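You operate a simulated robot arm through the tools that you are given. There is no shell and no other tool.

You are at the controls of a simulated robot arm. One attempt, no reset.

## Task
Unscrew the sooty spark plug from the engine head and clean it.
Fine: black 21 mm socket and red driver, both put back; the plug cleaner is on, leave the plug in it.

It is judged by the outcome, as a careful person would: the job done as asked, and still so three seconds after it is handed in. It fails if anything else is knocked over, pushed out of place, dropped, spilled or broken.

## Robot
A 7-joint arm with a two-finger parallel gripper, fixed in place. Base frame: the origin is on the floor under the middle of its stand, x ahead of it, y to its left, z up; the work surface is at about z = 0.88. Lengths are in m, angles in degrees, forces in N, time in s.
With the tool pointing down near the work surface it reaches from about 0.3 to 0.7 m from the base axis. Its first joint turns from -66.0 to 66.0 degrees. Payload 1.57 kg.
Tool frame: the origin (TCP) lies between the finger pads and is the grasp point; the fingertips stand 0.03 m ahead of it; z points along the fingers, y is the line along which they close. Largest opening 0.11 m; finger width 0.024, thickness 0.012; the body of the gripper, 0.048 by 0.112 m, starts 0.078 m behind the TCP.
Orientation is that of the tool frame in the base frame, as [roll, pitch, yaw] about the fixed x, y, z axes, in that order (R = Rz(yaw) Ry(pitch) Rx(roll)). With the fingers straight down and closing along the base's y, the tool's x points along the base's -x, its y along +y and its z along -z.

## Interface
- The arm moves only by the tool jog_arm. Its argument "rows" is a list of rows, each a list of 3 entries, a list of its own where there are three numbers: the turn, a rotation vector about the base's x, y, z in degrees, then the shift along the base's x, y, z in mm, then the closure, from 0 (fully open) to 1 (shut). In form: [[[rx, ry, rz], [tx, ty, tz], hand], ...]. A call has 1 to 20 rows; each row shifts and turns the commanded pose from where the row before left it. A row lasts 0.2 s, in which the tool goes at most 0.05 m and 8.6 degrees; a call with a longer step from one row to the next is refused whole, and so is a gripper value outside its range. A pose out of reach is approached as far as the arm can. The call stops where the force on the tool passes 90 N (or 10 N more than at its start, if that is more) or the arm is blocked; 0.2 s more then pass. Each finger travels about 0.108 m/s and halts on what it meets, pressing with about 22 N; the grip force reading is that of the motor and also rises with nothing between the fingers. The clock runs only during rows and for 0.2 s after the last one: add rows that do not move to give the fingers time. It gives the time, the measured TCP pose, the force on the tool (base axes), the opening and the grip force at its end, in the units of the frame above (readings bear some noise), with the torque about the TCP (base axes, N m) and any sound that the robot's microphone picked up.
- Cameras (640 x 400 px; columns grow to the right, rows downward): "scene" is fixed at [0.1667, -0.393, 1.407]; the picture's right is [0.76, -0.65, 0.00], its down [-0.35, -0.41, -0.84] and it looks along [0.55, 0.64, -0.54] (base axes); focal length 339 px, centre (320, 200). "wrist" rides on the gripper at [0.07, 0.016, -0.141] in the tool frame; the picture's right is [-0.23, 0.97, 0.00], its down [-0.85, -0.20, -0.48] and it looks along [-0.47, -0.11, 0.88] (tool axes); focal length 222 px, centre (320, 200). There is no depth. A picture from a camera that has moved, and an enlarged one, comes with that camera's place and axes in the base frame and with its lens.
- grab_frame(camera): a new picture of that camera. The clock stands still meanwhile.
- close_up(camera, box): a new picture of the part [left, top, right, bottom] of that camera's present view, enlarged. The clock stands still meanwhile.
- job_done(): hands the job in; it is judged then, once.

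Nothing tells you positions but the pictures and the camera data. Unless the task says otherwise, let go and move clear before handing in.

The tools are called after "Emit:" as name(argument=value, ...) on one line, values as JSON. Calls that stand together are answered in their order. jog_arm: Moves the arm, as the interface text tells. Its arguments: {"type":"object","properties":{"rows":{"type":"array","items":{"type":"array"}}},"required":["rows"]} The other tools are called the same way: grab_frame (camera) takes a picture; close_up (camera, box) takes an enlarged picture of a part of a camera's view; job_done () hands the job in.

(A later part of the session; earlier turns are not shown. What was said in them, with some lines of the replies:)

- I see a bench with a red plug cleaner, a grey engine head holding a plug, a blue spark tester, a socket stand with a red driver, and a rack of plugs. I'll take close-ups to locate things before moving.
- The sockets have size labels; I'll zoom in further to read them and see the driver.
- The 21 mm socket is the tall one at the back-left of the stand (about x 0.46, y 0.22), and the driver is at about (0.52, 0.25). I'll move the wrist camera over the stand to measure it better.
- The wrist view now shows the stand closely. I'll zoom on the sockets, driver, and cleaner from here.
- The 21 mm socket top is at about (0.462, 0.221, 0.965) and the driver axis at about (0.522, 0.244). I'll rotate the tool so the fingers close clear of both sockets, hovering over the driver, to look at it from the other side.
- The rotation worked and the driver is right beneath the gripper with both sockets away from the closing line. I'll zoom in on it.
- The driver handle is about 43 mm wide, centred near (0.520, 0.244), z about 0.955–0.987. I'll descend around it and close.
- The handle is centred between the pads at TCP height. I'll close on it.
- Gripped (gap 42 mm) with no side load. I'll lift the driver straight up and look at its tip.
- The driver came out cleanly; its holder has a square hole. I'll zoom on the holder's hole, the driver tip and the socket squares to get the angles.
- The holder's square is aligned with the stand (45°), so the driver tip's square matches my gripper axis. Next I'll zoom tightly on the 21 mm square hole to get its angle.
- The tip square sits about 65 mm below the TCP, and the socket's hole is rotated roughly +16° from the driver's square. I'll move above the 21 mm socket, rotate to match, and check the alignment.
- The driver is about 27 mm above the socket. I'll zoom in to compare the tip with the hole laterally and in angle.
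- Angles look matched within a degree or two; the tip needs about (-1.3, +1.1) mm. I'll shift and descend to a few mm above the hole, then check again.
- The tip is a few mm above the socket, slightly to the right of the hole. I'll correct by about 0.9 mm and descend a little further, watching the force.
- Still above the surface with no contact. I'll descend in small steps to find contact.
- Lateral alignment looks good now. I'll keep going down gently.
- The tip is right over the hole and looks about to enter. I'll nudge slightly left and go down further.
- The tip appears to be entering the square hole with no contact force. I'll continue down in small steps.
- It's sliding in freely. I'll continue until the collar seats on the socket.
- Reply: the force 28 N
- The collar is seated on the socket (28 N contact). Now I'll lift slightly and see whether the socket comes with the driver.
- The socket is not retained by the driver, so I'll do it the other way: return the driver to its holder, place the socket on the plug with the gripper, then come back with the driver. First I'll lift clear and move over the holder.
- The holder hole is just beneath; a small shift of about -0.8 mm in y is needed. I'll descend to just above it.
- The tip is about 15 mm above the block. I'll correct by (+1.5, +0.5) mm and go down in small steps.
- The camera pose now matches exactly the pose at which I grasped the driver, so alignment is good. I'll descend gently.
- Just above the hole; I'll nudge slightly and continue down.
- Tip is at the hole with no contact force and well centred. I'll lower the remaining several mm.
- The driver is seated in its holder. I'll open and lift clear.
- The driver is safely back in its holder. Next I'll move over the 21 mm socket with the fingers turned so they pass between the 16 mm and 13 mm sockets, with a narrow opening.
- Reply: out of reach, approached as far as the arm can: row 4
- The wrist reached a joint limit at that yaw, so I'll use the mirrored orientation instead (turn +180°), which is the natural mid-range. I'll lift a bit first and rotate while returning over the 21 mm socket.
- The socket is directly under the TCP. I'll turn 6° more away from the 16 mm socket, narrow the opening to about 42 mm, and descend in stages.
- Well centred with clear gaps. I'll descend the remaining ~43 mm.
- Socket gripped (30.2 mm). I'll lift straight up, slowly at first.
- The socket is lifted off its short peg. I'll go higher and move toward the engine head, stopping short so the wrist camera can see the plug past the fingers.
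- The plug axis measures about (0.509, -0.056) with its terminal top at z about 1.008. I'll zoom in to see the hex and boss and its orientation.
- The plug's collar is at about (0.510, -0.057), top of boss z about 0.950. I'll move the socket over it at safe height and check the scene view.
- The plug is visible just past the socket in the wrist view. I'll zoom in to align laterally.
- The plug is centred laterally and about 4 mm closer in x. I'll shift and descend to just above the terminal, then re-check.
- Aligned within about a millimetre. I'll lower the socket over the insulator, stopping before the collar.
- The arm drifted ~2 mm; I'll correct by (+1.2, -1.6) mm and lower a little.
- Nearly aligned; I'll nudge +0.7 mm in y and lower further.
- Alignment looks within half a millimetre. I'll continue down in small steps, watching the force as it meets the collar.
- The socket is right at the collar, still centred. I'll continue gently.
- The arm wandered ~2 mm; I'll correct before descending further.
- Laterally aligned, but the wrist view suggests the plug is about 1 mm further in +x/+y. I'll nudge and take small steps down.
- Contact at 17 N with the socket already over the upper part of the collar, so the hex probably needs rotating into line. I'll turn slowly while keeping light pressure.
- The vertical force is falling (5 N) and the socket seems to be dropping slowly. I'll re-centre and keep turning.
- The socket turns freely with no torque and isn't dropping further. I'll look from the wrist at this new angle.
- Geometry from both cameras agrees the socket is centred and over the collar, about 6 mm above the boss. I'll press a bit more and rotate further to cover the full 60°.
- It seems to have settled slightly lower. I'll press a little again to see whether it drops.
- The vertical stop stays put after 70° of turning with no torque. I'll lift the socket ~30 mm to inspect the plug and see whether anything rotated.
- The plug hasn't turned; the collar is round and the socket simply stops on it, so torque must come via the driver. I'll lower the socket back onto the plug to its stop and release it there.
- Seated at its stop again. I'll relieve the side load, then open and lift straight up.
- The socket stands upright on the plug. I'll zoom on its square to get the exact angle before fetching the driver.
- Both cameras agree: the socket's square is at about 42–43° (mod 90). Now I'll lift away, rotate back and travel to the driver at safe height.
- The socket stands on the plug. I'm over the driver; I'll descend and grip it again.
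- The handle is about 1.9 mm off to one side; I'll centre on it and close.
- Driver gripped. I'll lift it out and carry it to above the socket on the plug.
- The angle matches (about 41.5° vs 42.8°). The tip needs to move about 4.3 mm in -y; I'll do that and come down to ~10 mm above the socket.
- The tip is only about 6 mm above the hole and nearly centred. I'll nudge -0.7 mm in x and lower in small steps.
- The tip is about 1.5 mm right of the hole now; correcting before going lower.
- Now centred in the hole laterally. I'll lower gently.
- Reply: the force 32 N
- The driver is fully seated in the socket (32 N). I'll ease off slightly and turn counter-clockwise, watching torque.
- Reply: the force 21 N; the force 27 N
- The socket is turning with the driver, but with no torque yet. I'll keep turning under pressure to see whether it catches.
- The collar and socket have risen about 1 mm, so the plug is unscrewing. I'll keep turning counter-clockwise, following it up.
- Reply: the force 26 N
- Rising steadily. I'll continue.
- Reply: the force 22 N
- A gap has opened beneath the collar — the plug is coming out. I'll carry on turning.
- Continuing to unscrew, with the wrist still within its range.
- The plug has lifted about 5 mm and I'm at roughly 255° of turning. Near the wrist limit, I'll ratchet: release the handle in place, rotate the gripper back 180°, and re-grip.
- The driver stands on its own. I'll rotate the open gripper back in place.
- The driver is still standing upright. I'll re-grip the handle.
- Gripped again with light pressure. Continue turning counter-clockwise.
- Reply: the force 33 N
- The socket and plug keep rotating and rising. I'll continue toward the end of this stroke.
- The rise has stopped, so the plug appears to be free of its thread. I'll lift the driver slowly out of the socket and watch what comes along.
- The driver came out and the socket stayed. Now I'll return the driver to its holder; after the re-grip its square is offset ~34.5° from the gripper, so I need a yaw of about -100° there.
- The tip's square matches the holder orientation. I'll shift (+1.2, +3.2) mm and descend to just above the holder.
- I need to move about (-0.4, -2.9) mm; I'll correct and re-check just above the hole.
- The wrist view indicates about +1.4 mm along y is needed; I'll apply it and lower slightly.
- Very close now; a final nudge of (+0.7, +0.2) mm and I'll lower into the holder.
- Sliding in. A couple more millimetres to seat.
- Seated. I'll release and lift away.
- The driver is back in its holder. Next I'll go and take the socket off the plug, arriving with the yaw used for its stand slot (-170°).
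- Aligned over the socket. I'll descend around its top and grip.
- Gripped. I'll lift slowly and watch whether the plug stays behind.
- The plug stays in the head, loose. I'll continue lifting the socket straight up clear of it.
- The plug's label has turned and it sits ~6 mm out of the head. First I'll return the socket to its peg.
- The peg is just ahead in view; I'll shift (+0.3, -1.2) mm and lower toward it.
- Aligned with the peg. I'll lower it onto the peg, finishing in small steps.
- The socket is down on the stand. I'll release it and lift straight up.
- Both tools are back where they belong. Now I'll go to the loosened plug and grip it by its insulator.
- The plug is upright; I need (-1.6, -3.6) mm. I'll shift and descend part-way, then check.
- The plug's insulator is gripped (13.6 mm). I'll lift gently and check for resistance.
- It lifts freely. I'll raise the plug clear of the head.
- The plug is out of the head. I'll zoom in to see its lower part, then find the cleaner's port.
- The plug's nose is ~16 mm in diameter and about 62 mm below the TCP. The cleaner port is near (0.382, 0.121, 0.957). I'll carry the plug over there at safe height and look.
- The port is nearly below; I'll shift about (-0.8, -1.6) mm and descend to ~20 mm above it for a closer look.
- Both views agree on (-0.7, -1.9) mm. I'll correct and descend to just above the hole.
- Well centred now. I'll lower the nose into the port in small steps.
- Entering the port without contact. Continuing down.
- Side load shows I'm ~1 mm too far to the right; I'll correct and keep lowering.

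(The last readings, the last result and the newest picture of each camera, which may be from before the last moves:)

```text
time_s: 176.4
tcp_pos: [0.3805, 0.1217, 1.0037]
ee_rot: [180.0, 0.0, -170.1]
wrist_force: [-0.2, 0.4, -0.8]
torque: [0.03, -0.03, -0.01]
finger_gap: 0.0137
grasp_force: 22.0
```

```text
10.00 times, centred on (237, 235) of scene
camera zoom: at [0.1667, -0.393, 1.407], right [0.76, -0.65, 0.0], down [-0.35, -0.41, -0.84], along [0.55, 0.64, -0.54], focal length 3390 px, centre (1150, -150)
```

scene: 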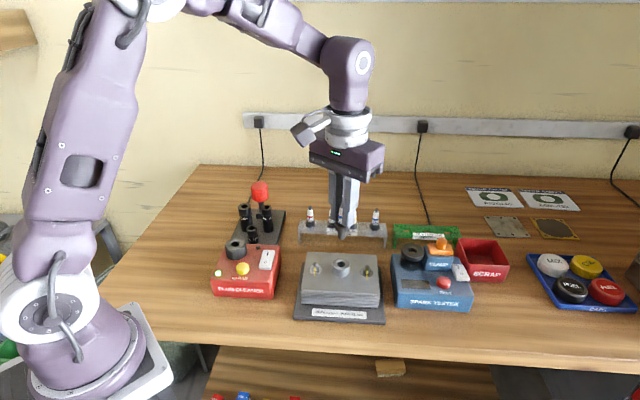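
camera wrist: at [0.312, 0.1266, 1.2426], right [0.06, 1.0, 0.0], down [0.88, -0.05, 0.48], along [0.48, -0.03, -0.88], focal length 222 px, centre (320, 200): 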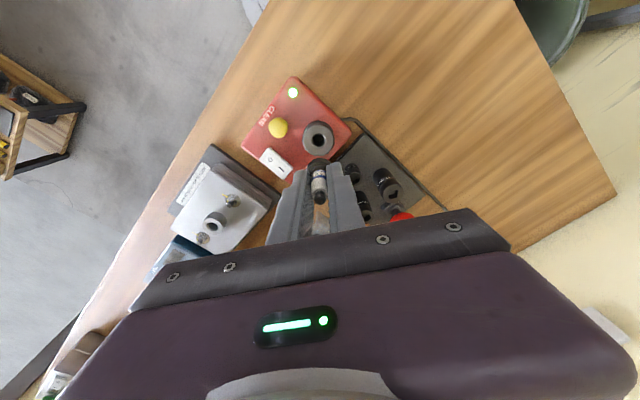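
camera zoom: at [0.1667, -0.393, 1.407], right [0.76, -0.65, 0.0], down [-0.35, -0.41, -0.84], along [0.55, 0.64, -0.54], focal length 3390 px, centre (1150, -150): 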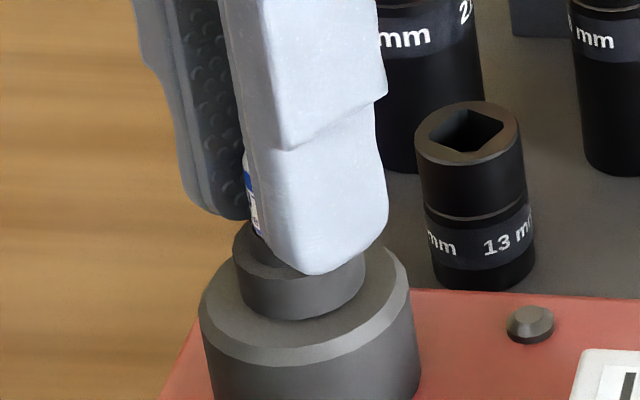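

Emit:
jog_arm(rows=[[[0, 0, 0], [0, 0, -1], 1], [[0, 0, 0], [0, 0, 0], 1]])

Emit:
jog_arm(rows=[[[0, 0, 0], [0, 0, -1], 1], [[0, 0, 0], [0, 0, 0], 1]])

Emit:
close_up(camera="scene", box=[224, 215, 250, 255])

```text
time_s: 177.0
tcp_pos: [0.3807, 0.1208, 1.0023]
ee_rot: [-180.0, 0.0, -170.1]
wrist_force: [-0.2, -0.6, 0.2]
torque: [0.01, 0.01, 0.0]
finger_gap: 0.0133
grasp_force: 21.3
```

```text
time_s: 177.6
tcp_pos: [0.3809, 0.1204, 1.002]
ee_rot: [-180.0, 0.1, -170.1]
wrist_force: [-1.4, 0.4, 9.1]
torque: [0.01, 0.05, 0.0]
finger_gap: 0.0136
grasp_force: 21.6
```

```text
10.00 times, centred on (237, 235) of scene
camera zoom: at [0.1665, -0.393, 1.407], right [0.76, -0.65, 0.0], down [-0.35, -0.41, -0.84], along [0.55, 0.64, -0.54], focal length 3390 px, centre (1150, -150)
```

zoom: 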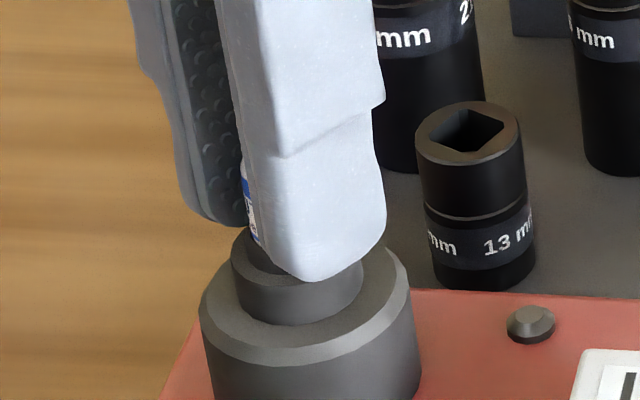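

The plug is seated in the port (9 N contact). I'll release and rise.

Emit:
jog_arm(rows=[[[0, 0, 0], [0, 0, 0.5], 1], [[0, 0, 0], [0, 0, 0], 0.8], [[0, 0, 0], [0, 0, 0], 0.65], [[0, 0, 0], [0, 0, 0], 0.6], [[0, 0, 0], [0, 0, 0], 0.6], [[0, 0, 0], [0, 0, 15], 0.6], [[0, 0, 0], [0, 0, 25], 0.6], [[0, 0, 0], [0, 0, 30], 0.6], [[0, 0, 0], [0, 0, 30], 0.6], [[0, 0, 0], [0, 0, 0], 0.6]])

Emit:
close_up(camera="scene", box=[205, 200, 290, 300])

Emit:
grab_frame(camera="wrist")

Emit:
close_up(camera="wrist", box=[220, 60, 360, 210])

```text
time_s: 179.8
tcp_pos: [0.3793, 0.1214, 1.1011]
ee_rot: [179.9, 0.0, -170.1]
wrist_force: [0.0, 0.8, -0.2]
torque: [0.0, -0.03, -0.01]
finger_gap: 0.044
grasp_force: 0.0
```

```text
4.00 times, centred on (248, 250) of scene
camera zoom: at [0.1667, -0.393, 1.407], right [0.76, -0.65, 0.0], down [-0.35, -0.41, -0.84], along [0.55, 0.64, -0.54], focal length 1356 px, centre (610, 0)
```

zoom: 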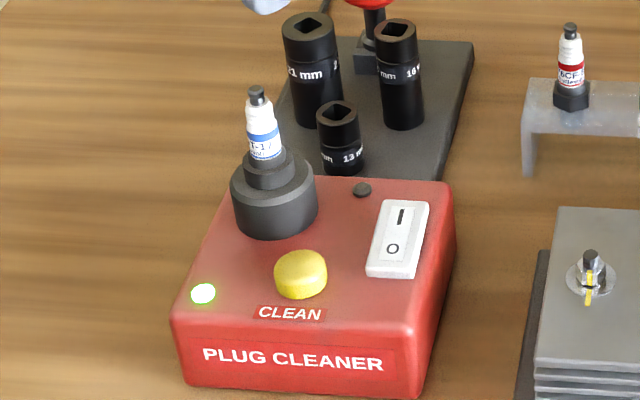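

```text
taken
camera wrist: at [0.3079, 0.1262, 1.2429], right [0.06, 1.0, 0.0], down [0.88, -0.05, 0.48], along [0.48, -0.03, -0.88], focal length 222 px, centre (320, 200)
```

wrist: 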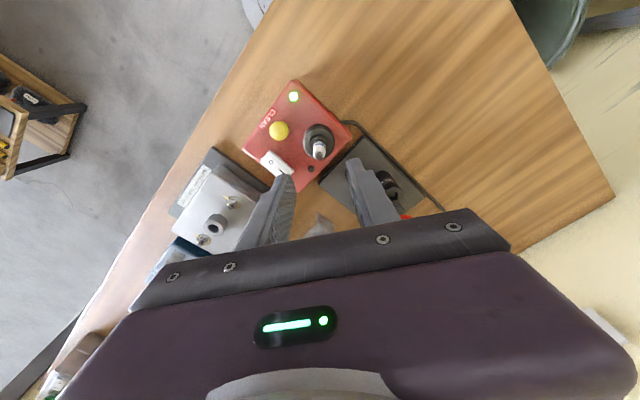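

```text
2.67 times, centred on (290, 135) of wrist
camera zoom: at [0.3079, 0.1262, 1.2429], right [0.06, 1.0, 0.0], down [0.88, -0.05, 0.48], along [0.48, -0.03, -0.88], focal length 592 px, centre (400, 373)
```

zoom: 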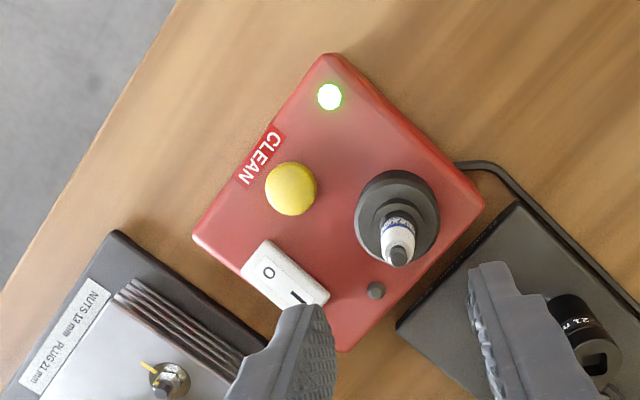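

The plug is in the cleaner and the power light is green. The yellow CLEAN button is at about (0.3665, 0.069, 0.945). I'll close the fingers and move over it.

Emit:
jog_arm(rows=[[[0, 0, 0], [-4, -17, 0], 0.8], [[0, 0, 0], [-4, -17, 0], 1], [[0, 0, 0], [-4.8, -18.2, 0], 1], [[0, 0, 0], [0, 0, 0], 1], [[0, 0, 0], [0, 0, -25], 1], [[0, 0, 0], [0, 0, -25], 1], [[0, 0, 0], [0, 0, 0], 1], [[0, 0, 0], [0, 0, 0], 1]])

Emit:
close_up(camera="wrist", box=[250, 80, 390, 230])

Emit:
close_up(camera="scene", box=[205, 190, 290, 300])

```text
time_s: 181.6
tcp_pos: [0.3683, 0.0692, 1.0523]
ee_rot: [179.9, -0.1, -170.1]
wrist_force: [-0.1, 0.7, -0.3]
torque: [0.03, 0.0, -0.01]
finger_gap: 0.0
grasp_force: 21.1
```

```text
2.67 times, centred on (320, 155) of wrist
camera zoom: at [0.2974, 0.0739, 1.1947], right [0.06, 1.0, 0.0], down [0.88, -0.05, 0.48], along [0.48, -0.03, -0.88], focal length 592 px, centre (320, 320)
```

zoom: 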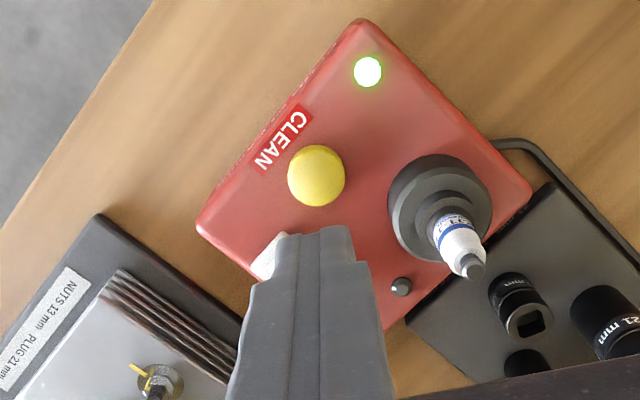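

```text
3.64 times, centred on (248, 245) of scene
camera zoom: at [0.1667, -0.393, 1.407], right [0.76, -0.65, 0.0], down [-0.35, -0.41, -0.84], along [0.55, 0.64, -0.54], focal length 1233 px, centre (584, 36)
```

zoom: 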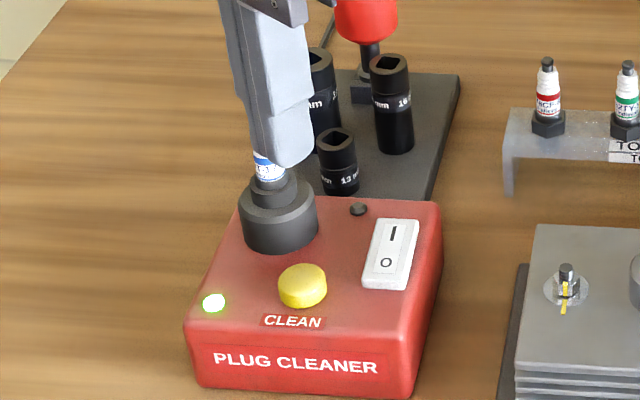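

The button lies ~4 mm toward the robot from the fingertips' line. I'll shift and descend to just above it.

Emit:
jog_arm(rows=[[[0, 0, 0], [-3.4, -1, -15], 1], [[0, 0, 0], [0, 0, -20], 1], [[0, 0, 0], [0, 0, -20], 1], [[0, 0, 0], [0, 0, 0], 1], [[0, 0, 0], [0, 0, 0], 1]])

Emit:
close_up(camera="wrist", box=[250, 80, 390, 230])

Emit:
close_up(camera="scene", box=[205, 190, 290, 300])

```text
time_s: 182.8
tcp_pos: [0.3645, 0.0675, 0.9979]
ee_rot: [180.0, 0.0, -170.1]
wrist_force: [0.1, 0.4, 0.6]
torque: [0.02, 0.01, 0.0]
finger_gap: 0.0001
grasp_force: 21.2
```

```text
2.67 times, centred on (320, 155) of wrist
camera zoom: at [0.2935, 0.0717, 1.1392], right [0.06, 1.0, 0.0], down [0.88, -0.05, 0.48], along [0.48, -0.03, -0.88], focal length 592 px, centre (320, 320)
```

zoom: 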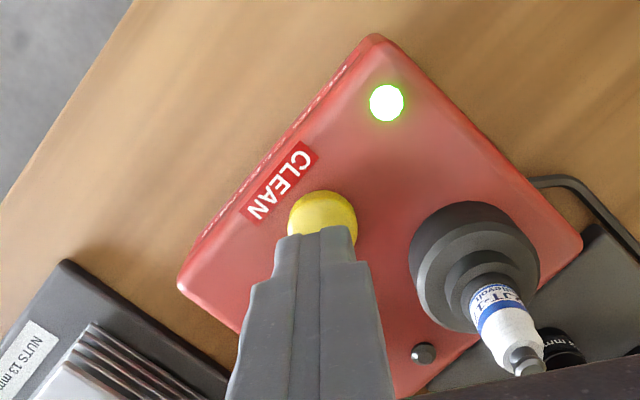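

```text
3.64 times, centred on (248, 245) of scene
camera zoom: at [0.1667, -0.393, 1.407], right [0.76, -0.65, 0.0], down [-0.35, -0.41, -0.84], along [0.55, 0.64, -0.54], focal length 1233 px, centre (584, 36)
```

zoom: 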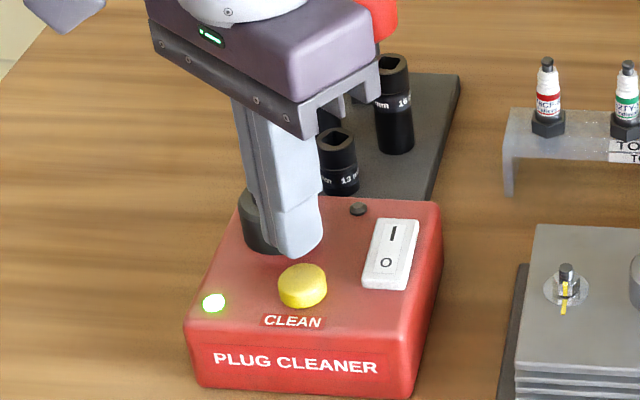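

The fingertips are aligned over the button, about 22 mm above it. I'll descend and press gently.

Emit:
jog_arm(rows=[[[0, 0, 0], [0, 0, -8], 1], [[0, 0, 0], [0, 0, -7], 1], [[0, 0, 0], [0, 0, -3], 1], [[0, 0, 0], [0, 0, 0], 1]])

Emit:
close_up(camera="scene", box=[205, 190, 290, 300])

```text
time_s: 183.8
tcp_pos: [0.364, 0.0681, 0.978]
ee_rot: [-180.0, 0.0, -170.0]
wrist_force: [0.1, -0.5, 0.4]
torque: [0.0, 0.04, 0.0]
finger_gap: 0.0
grasp_force: 21.2
```

```text
3.64 times, centred on (248, 245) of scene
camera zoom: at [0.1667, -0.393, 1.407], right [0.76, -0.65, 0.0], down [-0.35, -0.41, -0.84], along [0.55, 0.64, -0.54], focal length 1233 px, centre (584, 36)
```

zoom: 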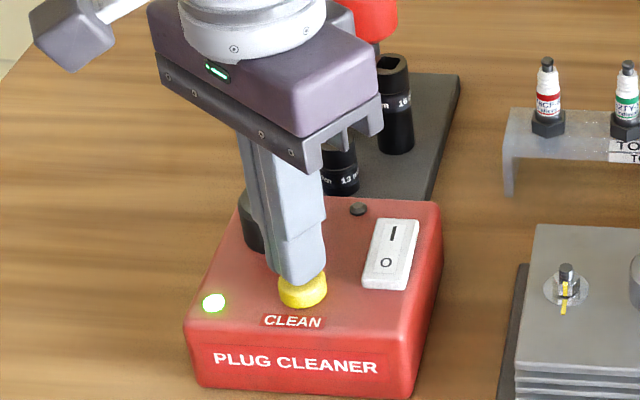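

Emit:
jog_arm(rows=[[[0, 0, 0], [0.5, 0, -1.5], 1], [[0, 0, 0], [0, 0, -1.5], 1], [[0, 0, 0], [0, 0, 0], 1]])

Emit:
jog_arm(rows=[[[0, 0, 0], [0, 0, -1.5], 1], [[0, 0, 0], [0, 0, 0], 1]])

Emit:
close_up(camera="scene", box=[205, 230, 290, 300])

```text
time_s: 184.6
tcp_pos: [0.3654, 0.0681, 0.9752]
ee_rot: [-179.8, 0.0, -170.1]
wrist_force: [-0.1, 0.5, 1.1]
torque: [-0.02, -0.03, -0.02]
finger_gap: 0.0
grasp_force: 21.0
```

```text
time_s: 185.2
tcp_pos: [0.3643, 0.0685, 0.9756]
ee_rot: [-180.0, -0.1, -170.0]
wrist_force: [0.3, 0.4, -0.4]
torque: [-0.03, -0.01, 0.01]
finger_gap: 0.0002
grasp_force: 21.2
```

```text
5.71 times, centred on (248, 265) of scene
camera zoom: at [0.1667, -0.393, 1.407], right [0.76, -0.65, 0.0], down [-0.35, -0.41, -0.84], along [0.55, 0.64, -0.54], focal length 1937 px, centre (734, -171)
```

zoom: 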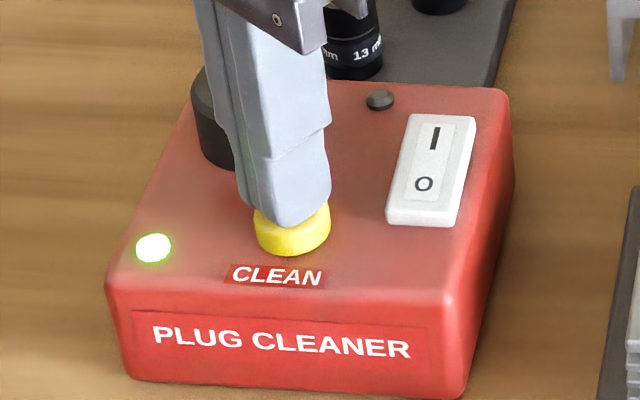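

Almost touching. I'll continue in small steps.

Emit:
jog_arm(rows=[[[0, 0, 0], [0, 0, -1.5], 1], [[0, 0, 0], [0, 0, -1], 1], [[0, 0, 0], [0, 0, 0], 1]])

Emit:
jog_arm(rows=[[[0, 0, 0], [0, 0, -1.5], 1], [[0, 0, 0], [0, 0, 0], 1]])

Emit:
close_up(camera="scene", box=[205, 230, 290, 300])

```text
time_s: 186.0
tcp_pos: [0.3649, 0.068, 0.9721]
ee_rot: [180.0, -0.1, -170.1]
wrist_force: [0.5, 0.0, 0.8]
torque: [-0.04, -0.02, -0.02]
finger_gap: 0.0003
grasp_force: 21.3
```

```text
time_s: 186.6
tcp_pos: [0.365, 0.0675, 0.9711]
ee_rot: [179.9, 0.0, -170.1]
wrist_force: [-0.6, 0.1, 0.6]
torque: [0.04, -0.04, 0.01]
finger_gap: 0.0001
grasp_force: 21.4
```

```text
5.71 times, centred on (248, 265) of scene
camera zoom: at [0.1667, -0.393, 1.407], right [0.76, -0.65, 0.0], down [-0.35, -0.41, -0.84], along [0.55, 0.64, -0.54], focal length 1937 px, centre (734, -171)
```

zoom: 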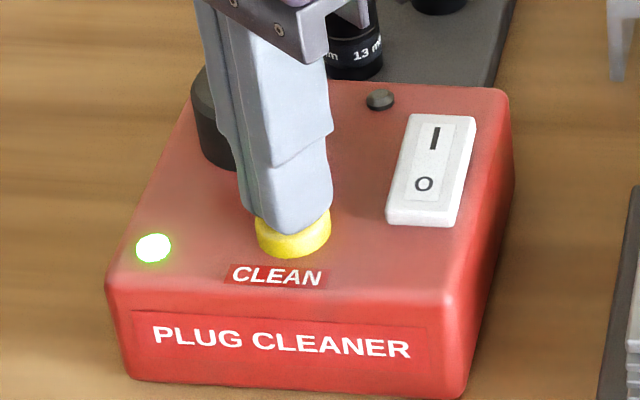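

Emit:
jog_arm(rows=[[[0, 0, 0], [0, 0, -1.5], 1], [[0, 0, 0], [0, 0, 0], 1]])

Emit:
jog_arm(rows=[[[0, 0, 0], [0, 0, -1.5], 1], [[0, 0, 0], [0, 0, 0], 1]])

Emit:
jog_arm(rows=[[[0, 0, 0], [0, 0, -1.5], 1], [[0, 0, 0], [0, 0, 0], 1]])

Emit:
close_up(camera="scene", box=[205, 230, 290, 300])

```text
time_s: 187.2
tcp_pos: [0.3638, 0.0664, 0.9699]
ee_rot: [-179.9, -0.1, -170.1]
wrist_force: [0.2, 0.2, 2.1]
torque: [0.04, -0.04, 0.02]
finger_gap: 0.0001
grasp_force: 21.7
heard: click
```

```text
time_s: 187.8
tcp_pos: [0.3644, 0.0665, 0.97]
ee_rot: [180.0, -0.1, -170.1]
wrist_force: [1.9, -0.2, 3.4]
torque: [-0.05, -0.07, 0.0]
finger_gap: 0.0001
grasp_force: 21.1
```

```text
time_s: 188.4
tcp_pos: [0.364, 0.0678, 0.9686]
ee_rot: [-180.0, 0.0, -170.1]
wrist_force: [-5.8, -0.8, 11.6]
torque: [0.04, 0.14, 0.01]
finger_gap: 0.0
grasp_force: 21.2
```

```text
5.71 times, centred on (248, 265) of scene
camera zoom: at [0.1664, -0.393, 1.4071], right [0.76, -0.65, 0.0], down [-0.35, -0.41, -0.84], along [0.55, 0.64, -0.54], focal length 1937 px, centre (734, -171)
```

zoom: 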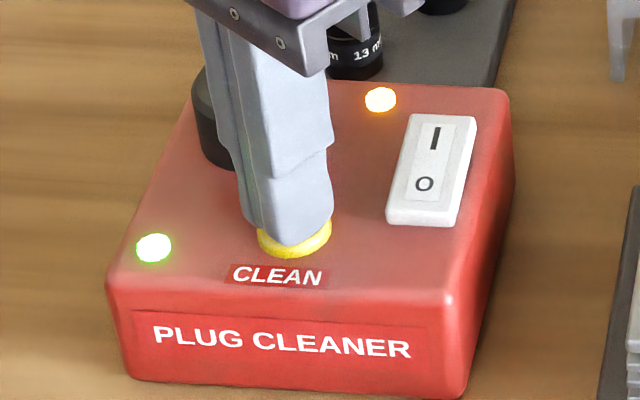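

A click was heard and an amber lamp lit: the cleaner is running. I'll hold for a moment and see how it behaves.

Emit:
jog_arm(rows=[[[0, 0, 0], [0, 0, 0], 1], [[0, 0, 0], [0, 0, 0], 1], [[0, 0, 0], [0, 0, 0], 1], [[0, 0, 0], [0, 0, 0], 1], [[0, 0, 0], [0, 0, 0], 1]])

Emit:
close_up(camera="scene", box=[205, 230, 290, 300])

```text
time_s: 189.6
tcp_pos: [0.3642, 0.0678, 0.9675]
ee_rot: [179.9, 0.0, -170.1]
wrist_force: [-5.4, -1.1, 11.3]
torque: [-0.02, 0.12, -0.04]
finger_gap: 0.0
grasp_force: 20.7
```

```text
5.71 times, centred on (248, 265) of scene
camera zoom: at [0.1664, -0.393, 1.407], right [0.76, -0.65, 0.0], down [-0.35, -0.41, -0.84], along [0.55, 0.64, -0.54], focal length 1937 px, centre (734, -171)
```

zoom: 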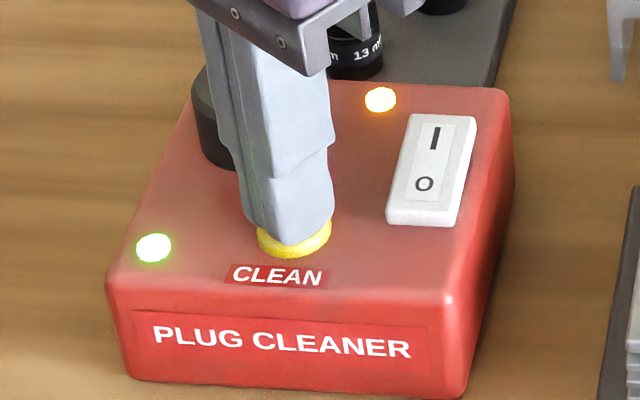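

The lamp is still on. I'll hold the button a few more seconds in case it only runs while pressed.

Emit:
jog_arm(rows=[[[0, 0, 0], [0, 0, 0], 1], [[0, 0, 0], [0, 0, 0], 1], [[0, 0, 0], [0, 0, 0], 1], [[0, 0, 0], [0, 0, 0], 1], [[0, 0, 0], [0, 0, 0], 1], [[0, 0, 0], [0, 0, 0], 1], [[0, 0, 0], [0, 0, 0], 1], [[0, 0, 0], [0, 0, 0], 1], [[0, 0, 0], [0, 0, 0], 1], [[0, 0, 0], [0, 0, 0], 1], [[0, 0, 0], [0, 0, 0], 1], [[0, 0, 0], [0, 0, 0], 1], [[0, 0, 0], [0, 0, 0], 1], [[0, 0, 0], [0, 0, 0], 1], [[0, 0, 0], [0, 0, 0], 1], [[0, 0, 0], [0, 0, 0], 1], [[0, 0, 0], [0, 0, 0], 1], [[0, 0, 0], [0, 0, 0], 1], [[0, 0, 0], [0, 0, 0], 1], [[0, 0, 0], [0, 0, 0], 1]])

Emit:
close_up(camera="scene", box=[205, 230, 290, 300])

```text
time_s: 193.8
tcp_pos: [0.3653, 0.0673, 0.9669]
ee_rot: [179.9, 0.0, -170.1]
wrist_force: [-1.4, -1.1, 10.6]
torque: [-0.02, 0.0, 0.04]
finger_gap: 0.0
grasp_force: 20.8
```

```text
5.71 times, centred on (248, 265) of scene
camera zoom: at [0.1665, -0.393, 1.407], right [0.76, -0.65, 0.0], down [-0.35, -0.41, -0.84], along [0.55, 0.64, -0.54], focal length 1937 px, centre (734, -171)
```

zoom: 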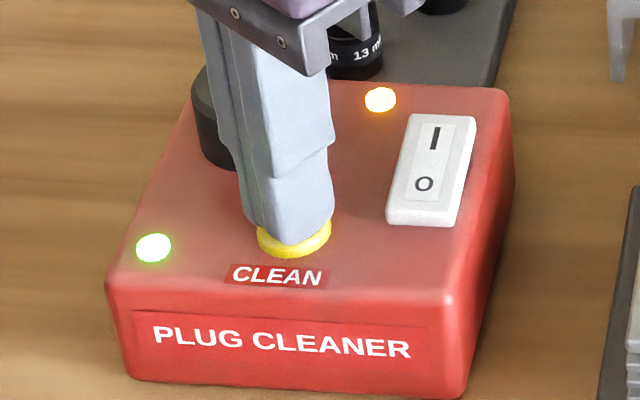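

I'll lift off the button now and see what the lamp does.

Emit:
jog_arm(rows=[[[0, 0, 0], [0, 0, 5], 1], [[0, 0, 0], [0, 0, 15], 1], [[0, 0, 0], [0, 0, 25], 1], [[0, 0, 0], [0, 0, 30], 1], [[0, 0, 0], [0, 0, 30], 1], [[0, 0, 0], [0, 0, 0], 1]])

Emit:
close_up(camera="scene", box=[205, 200, 290, 300])

Emit:
grab_frame(camera="wrist")

```text
time_s: 195.2
tcp_pos: [0.3639, 0.0684, 1.0717]
ee_rot: [180.0, 0.0, -170.1]
wrist_force: [-0.4, -0.1, 0.3]
torque: [-0.01, 0.01, 0.0]
finger_gap: 0.0
grasp_force: 21.1
```

```text
4.00 times, centred on (248, 250) of scene
camera zoom: at [0.1667, -0.393, 1.407], right [0.76, -0.65, 0.0], down [-0.35, -0.41, -0.84], along [0.55, 0.64, -0.54], focal length 1356 px, centre (610, 0)
```

zoom: 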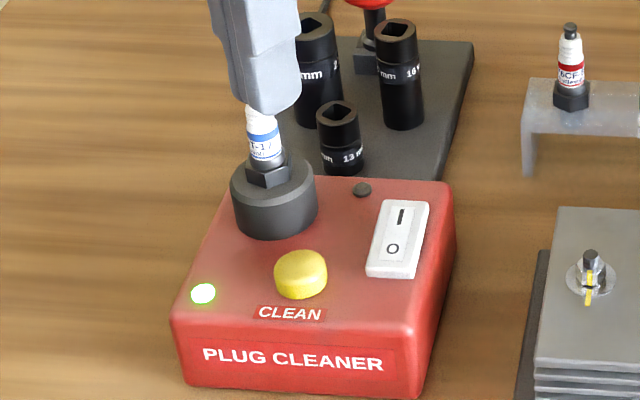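

```text
taken
camera wrist: at [0.2932, 0.0725, 1.214], right [0.06, 1.0, 0.0], down [0.88, -0.05, 0.48], along [0.48, -0.03, -0.88], focal length 222 px, centre (320, 200)
```

wrist: 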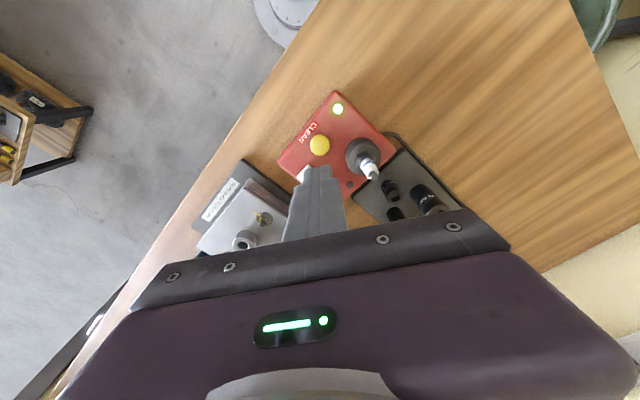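

The lamp went off on release and the plug looks different — the crust is gone and the hex is visible. I'll zoom in to confirm it's clean.

Emit:
close_up(camera="scene", box=[224, 215, 256, 262])

Emit:
close_up(camera="wrist", box=[325, 120, 405, 200])

```text
8.51 times, centred on (240, 238) of scene
camera zoom: at [0.1667, -0.393, 1.407], right [0.76, -0.65, 0.0], down [-0.35, -0.41, -0.84], along [0.55, 0.64, -0.54], focal length 2885 px, centre (1001, -128)
```

zoom: 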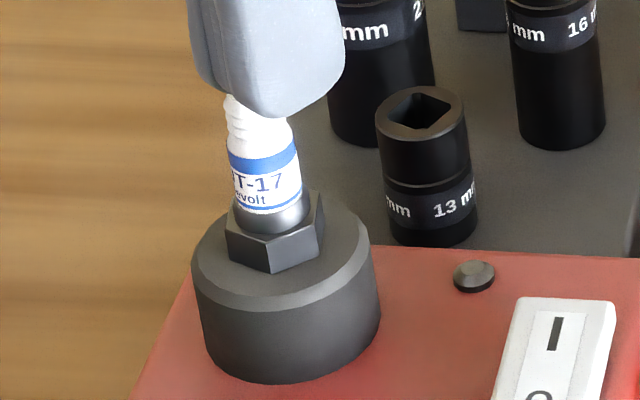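

```text
5.00 times, centred on (365, 160) of wrist
camera zoom: at [0.2932, 0.0725, 1.214], right [0.06, 1.0, 0.0], down [0.88, -0.05, 0.48], along [0.48, -0.03, -0.88], focal length 1111 px, centre (95, 400)
```

zoom: 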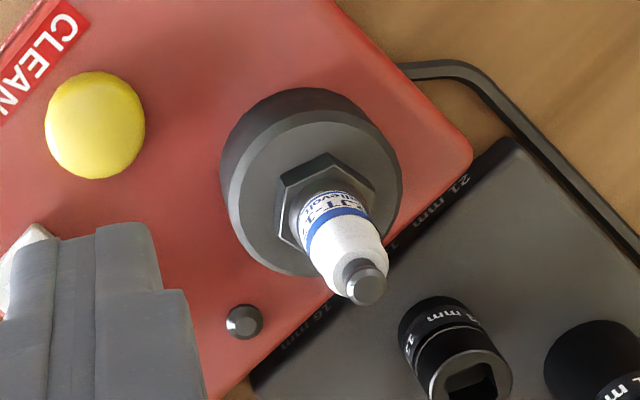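

The plug is clean and seated in the cleaner. I'll move the arm up and clear, then check the whole bench before handing in.

Emit:
jog_arm(rows=[[[0, 0, 0], [0, 0, 35], 0.8], [[0, 0, 0], [0, 0, 35], 0.5], [[0, 0, 0], [15, 5, 35], 0.2], [[0, 0, 0], [25, 5, 30], 0], [[0, 0, 0], [25, 5, 10], 0], [[0, 0, 0], [25, 5, 0], 0], [[0, 0, 0], [10, 5, 0], 0], [[0, 0, 0], [0, 0, 0], 0], [[0, 0, 0], [0, 0, 0], 0]])

Emit:
grab_frame(camera="scene")

Emit:
close_up(camera="scene", box=[205, 170, 300, 300])

Emit:
close_up(camera="scene", box=[280, 190, 400, 330])

Emit:
grab_frame(camera="wrist")

```text
time_s: 197.2
tcp_pos: [0.4658, 0.0935, 1.2178]
ee_rot: [-180.0, 0.0, -170.1]
wrist_force: [-0.3, -0.2, -0.3]
torque: [-0.02, -0.01, -0.01]
finger_gap: 0.1099
grasp_force: 0.0
```

```text
taken
```

scene: 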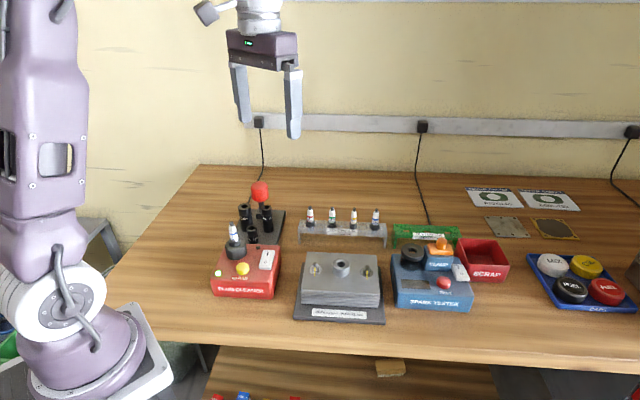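

```text
3.08 times, centred on (252, 235) of scene
camera zoom: at [0.1667, -0.393, 1.407], right [0.76, -0.65, 0.0], down [-0.35, -0.41, -0.84], along [0.55, 0.64, -0.54], focal length 1043 px, centre (528, 92)
```

zoom: 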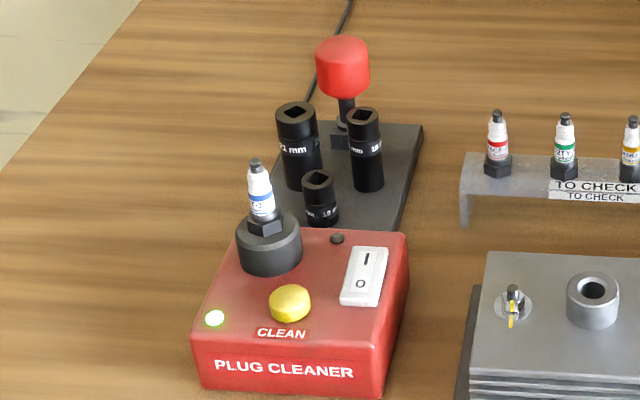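

```text
2.86 times, centred on (340, 260) of scene
camera zoom: at [0.1667, -0.393, 1.407], right [0.76, -0.65, 0.0], down [-0.35, -0.41, -0.84], along [0.55, 0.64, -0.54], focal length 969 px, centre (263, 29)
```

zoom: 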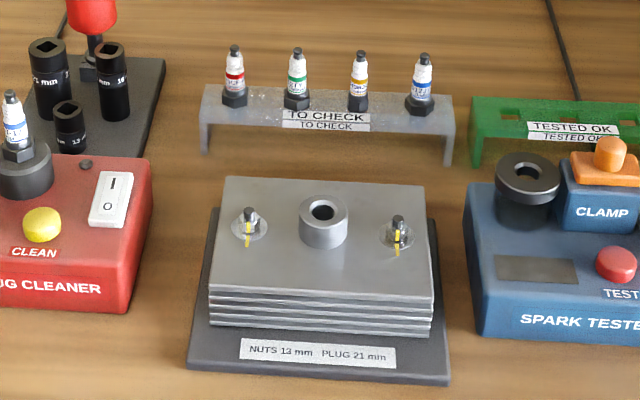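

```text
taken
camera wrist: at [0.3944, 0.0968, 1.3589], right [0.06, 1.0, 0.0], down [0.88, -0.05, 0.48], along [0.48, -0.03, -0.88], focal length 222 px, centre (320, 200)
```

wrist: 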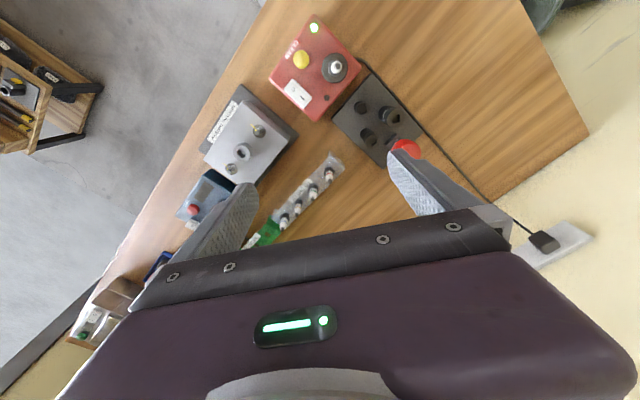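

The bench checks out: the driver and 21 mm socket are back in their places, the cleaned plug is in the cleaner with its power on, and nothing else has moved. The arm is open and clear, so I'm handing in.

Emit:
job_done()

```text
The job is handed in.
```

The spark plug is unscrewed, cleaned and left seated in the plug cleaner, which is still on. I've handed the job in; the judgement hasn't come back.

- **Cleaning:** I held the CLEAN button for about six seconds. There was a click, the amber lamp lit, and it went off when I let go. Before, the plug's hex was hidden under a round dark coating. It now shows clearly.
- **Tools:** the black 21 mm socket is back on its peg and the red driver is back in its holder. In the final pictures both match where they started, to within what I could measure.
- **Rest of the bench:** nothing else was knocked over or pushed out of place in the last pictures, and the arm is open and clear.

The socket didn't stay on the driver. I set the socket on the plug by hand first, then turned it with the driver, letting go and re-gripping once partway through.
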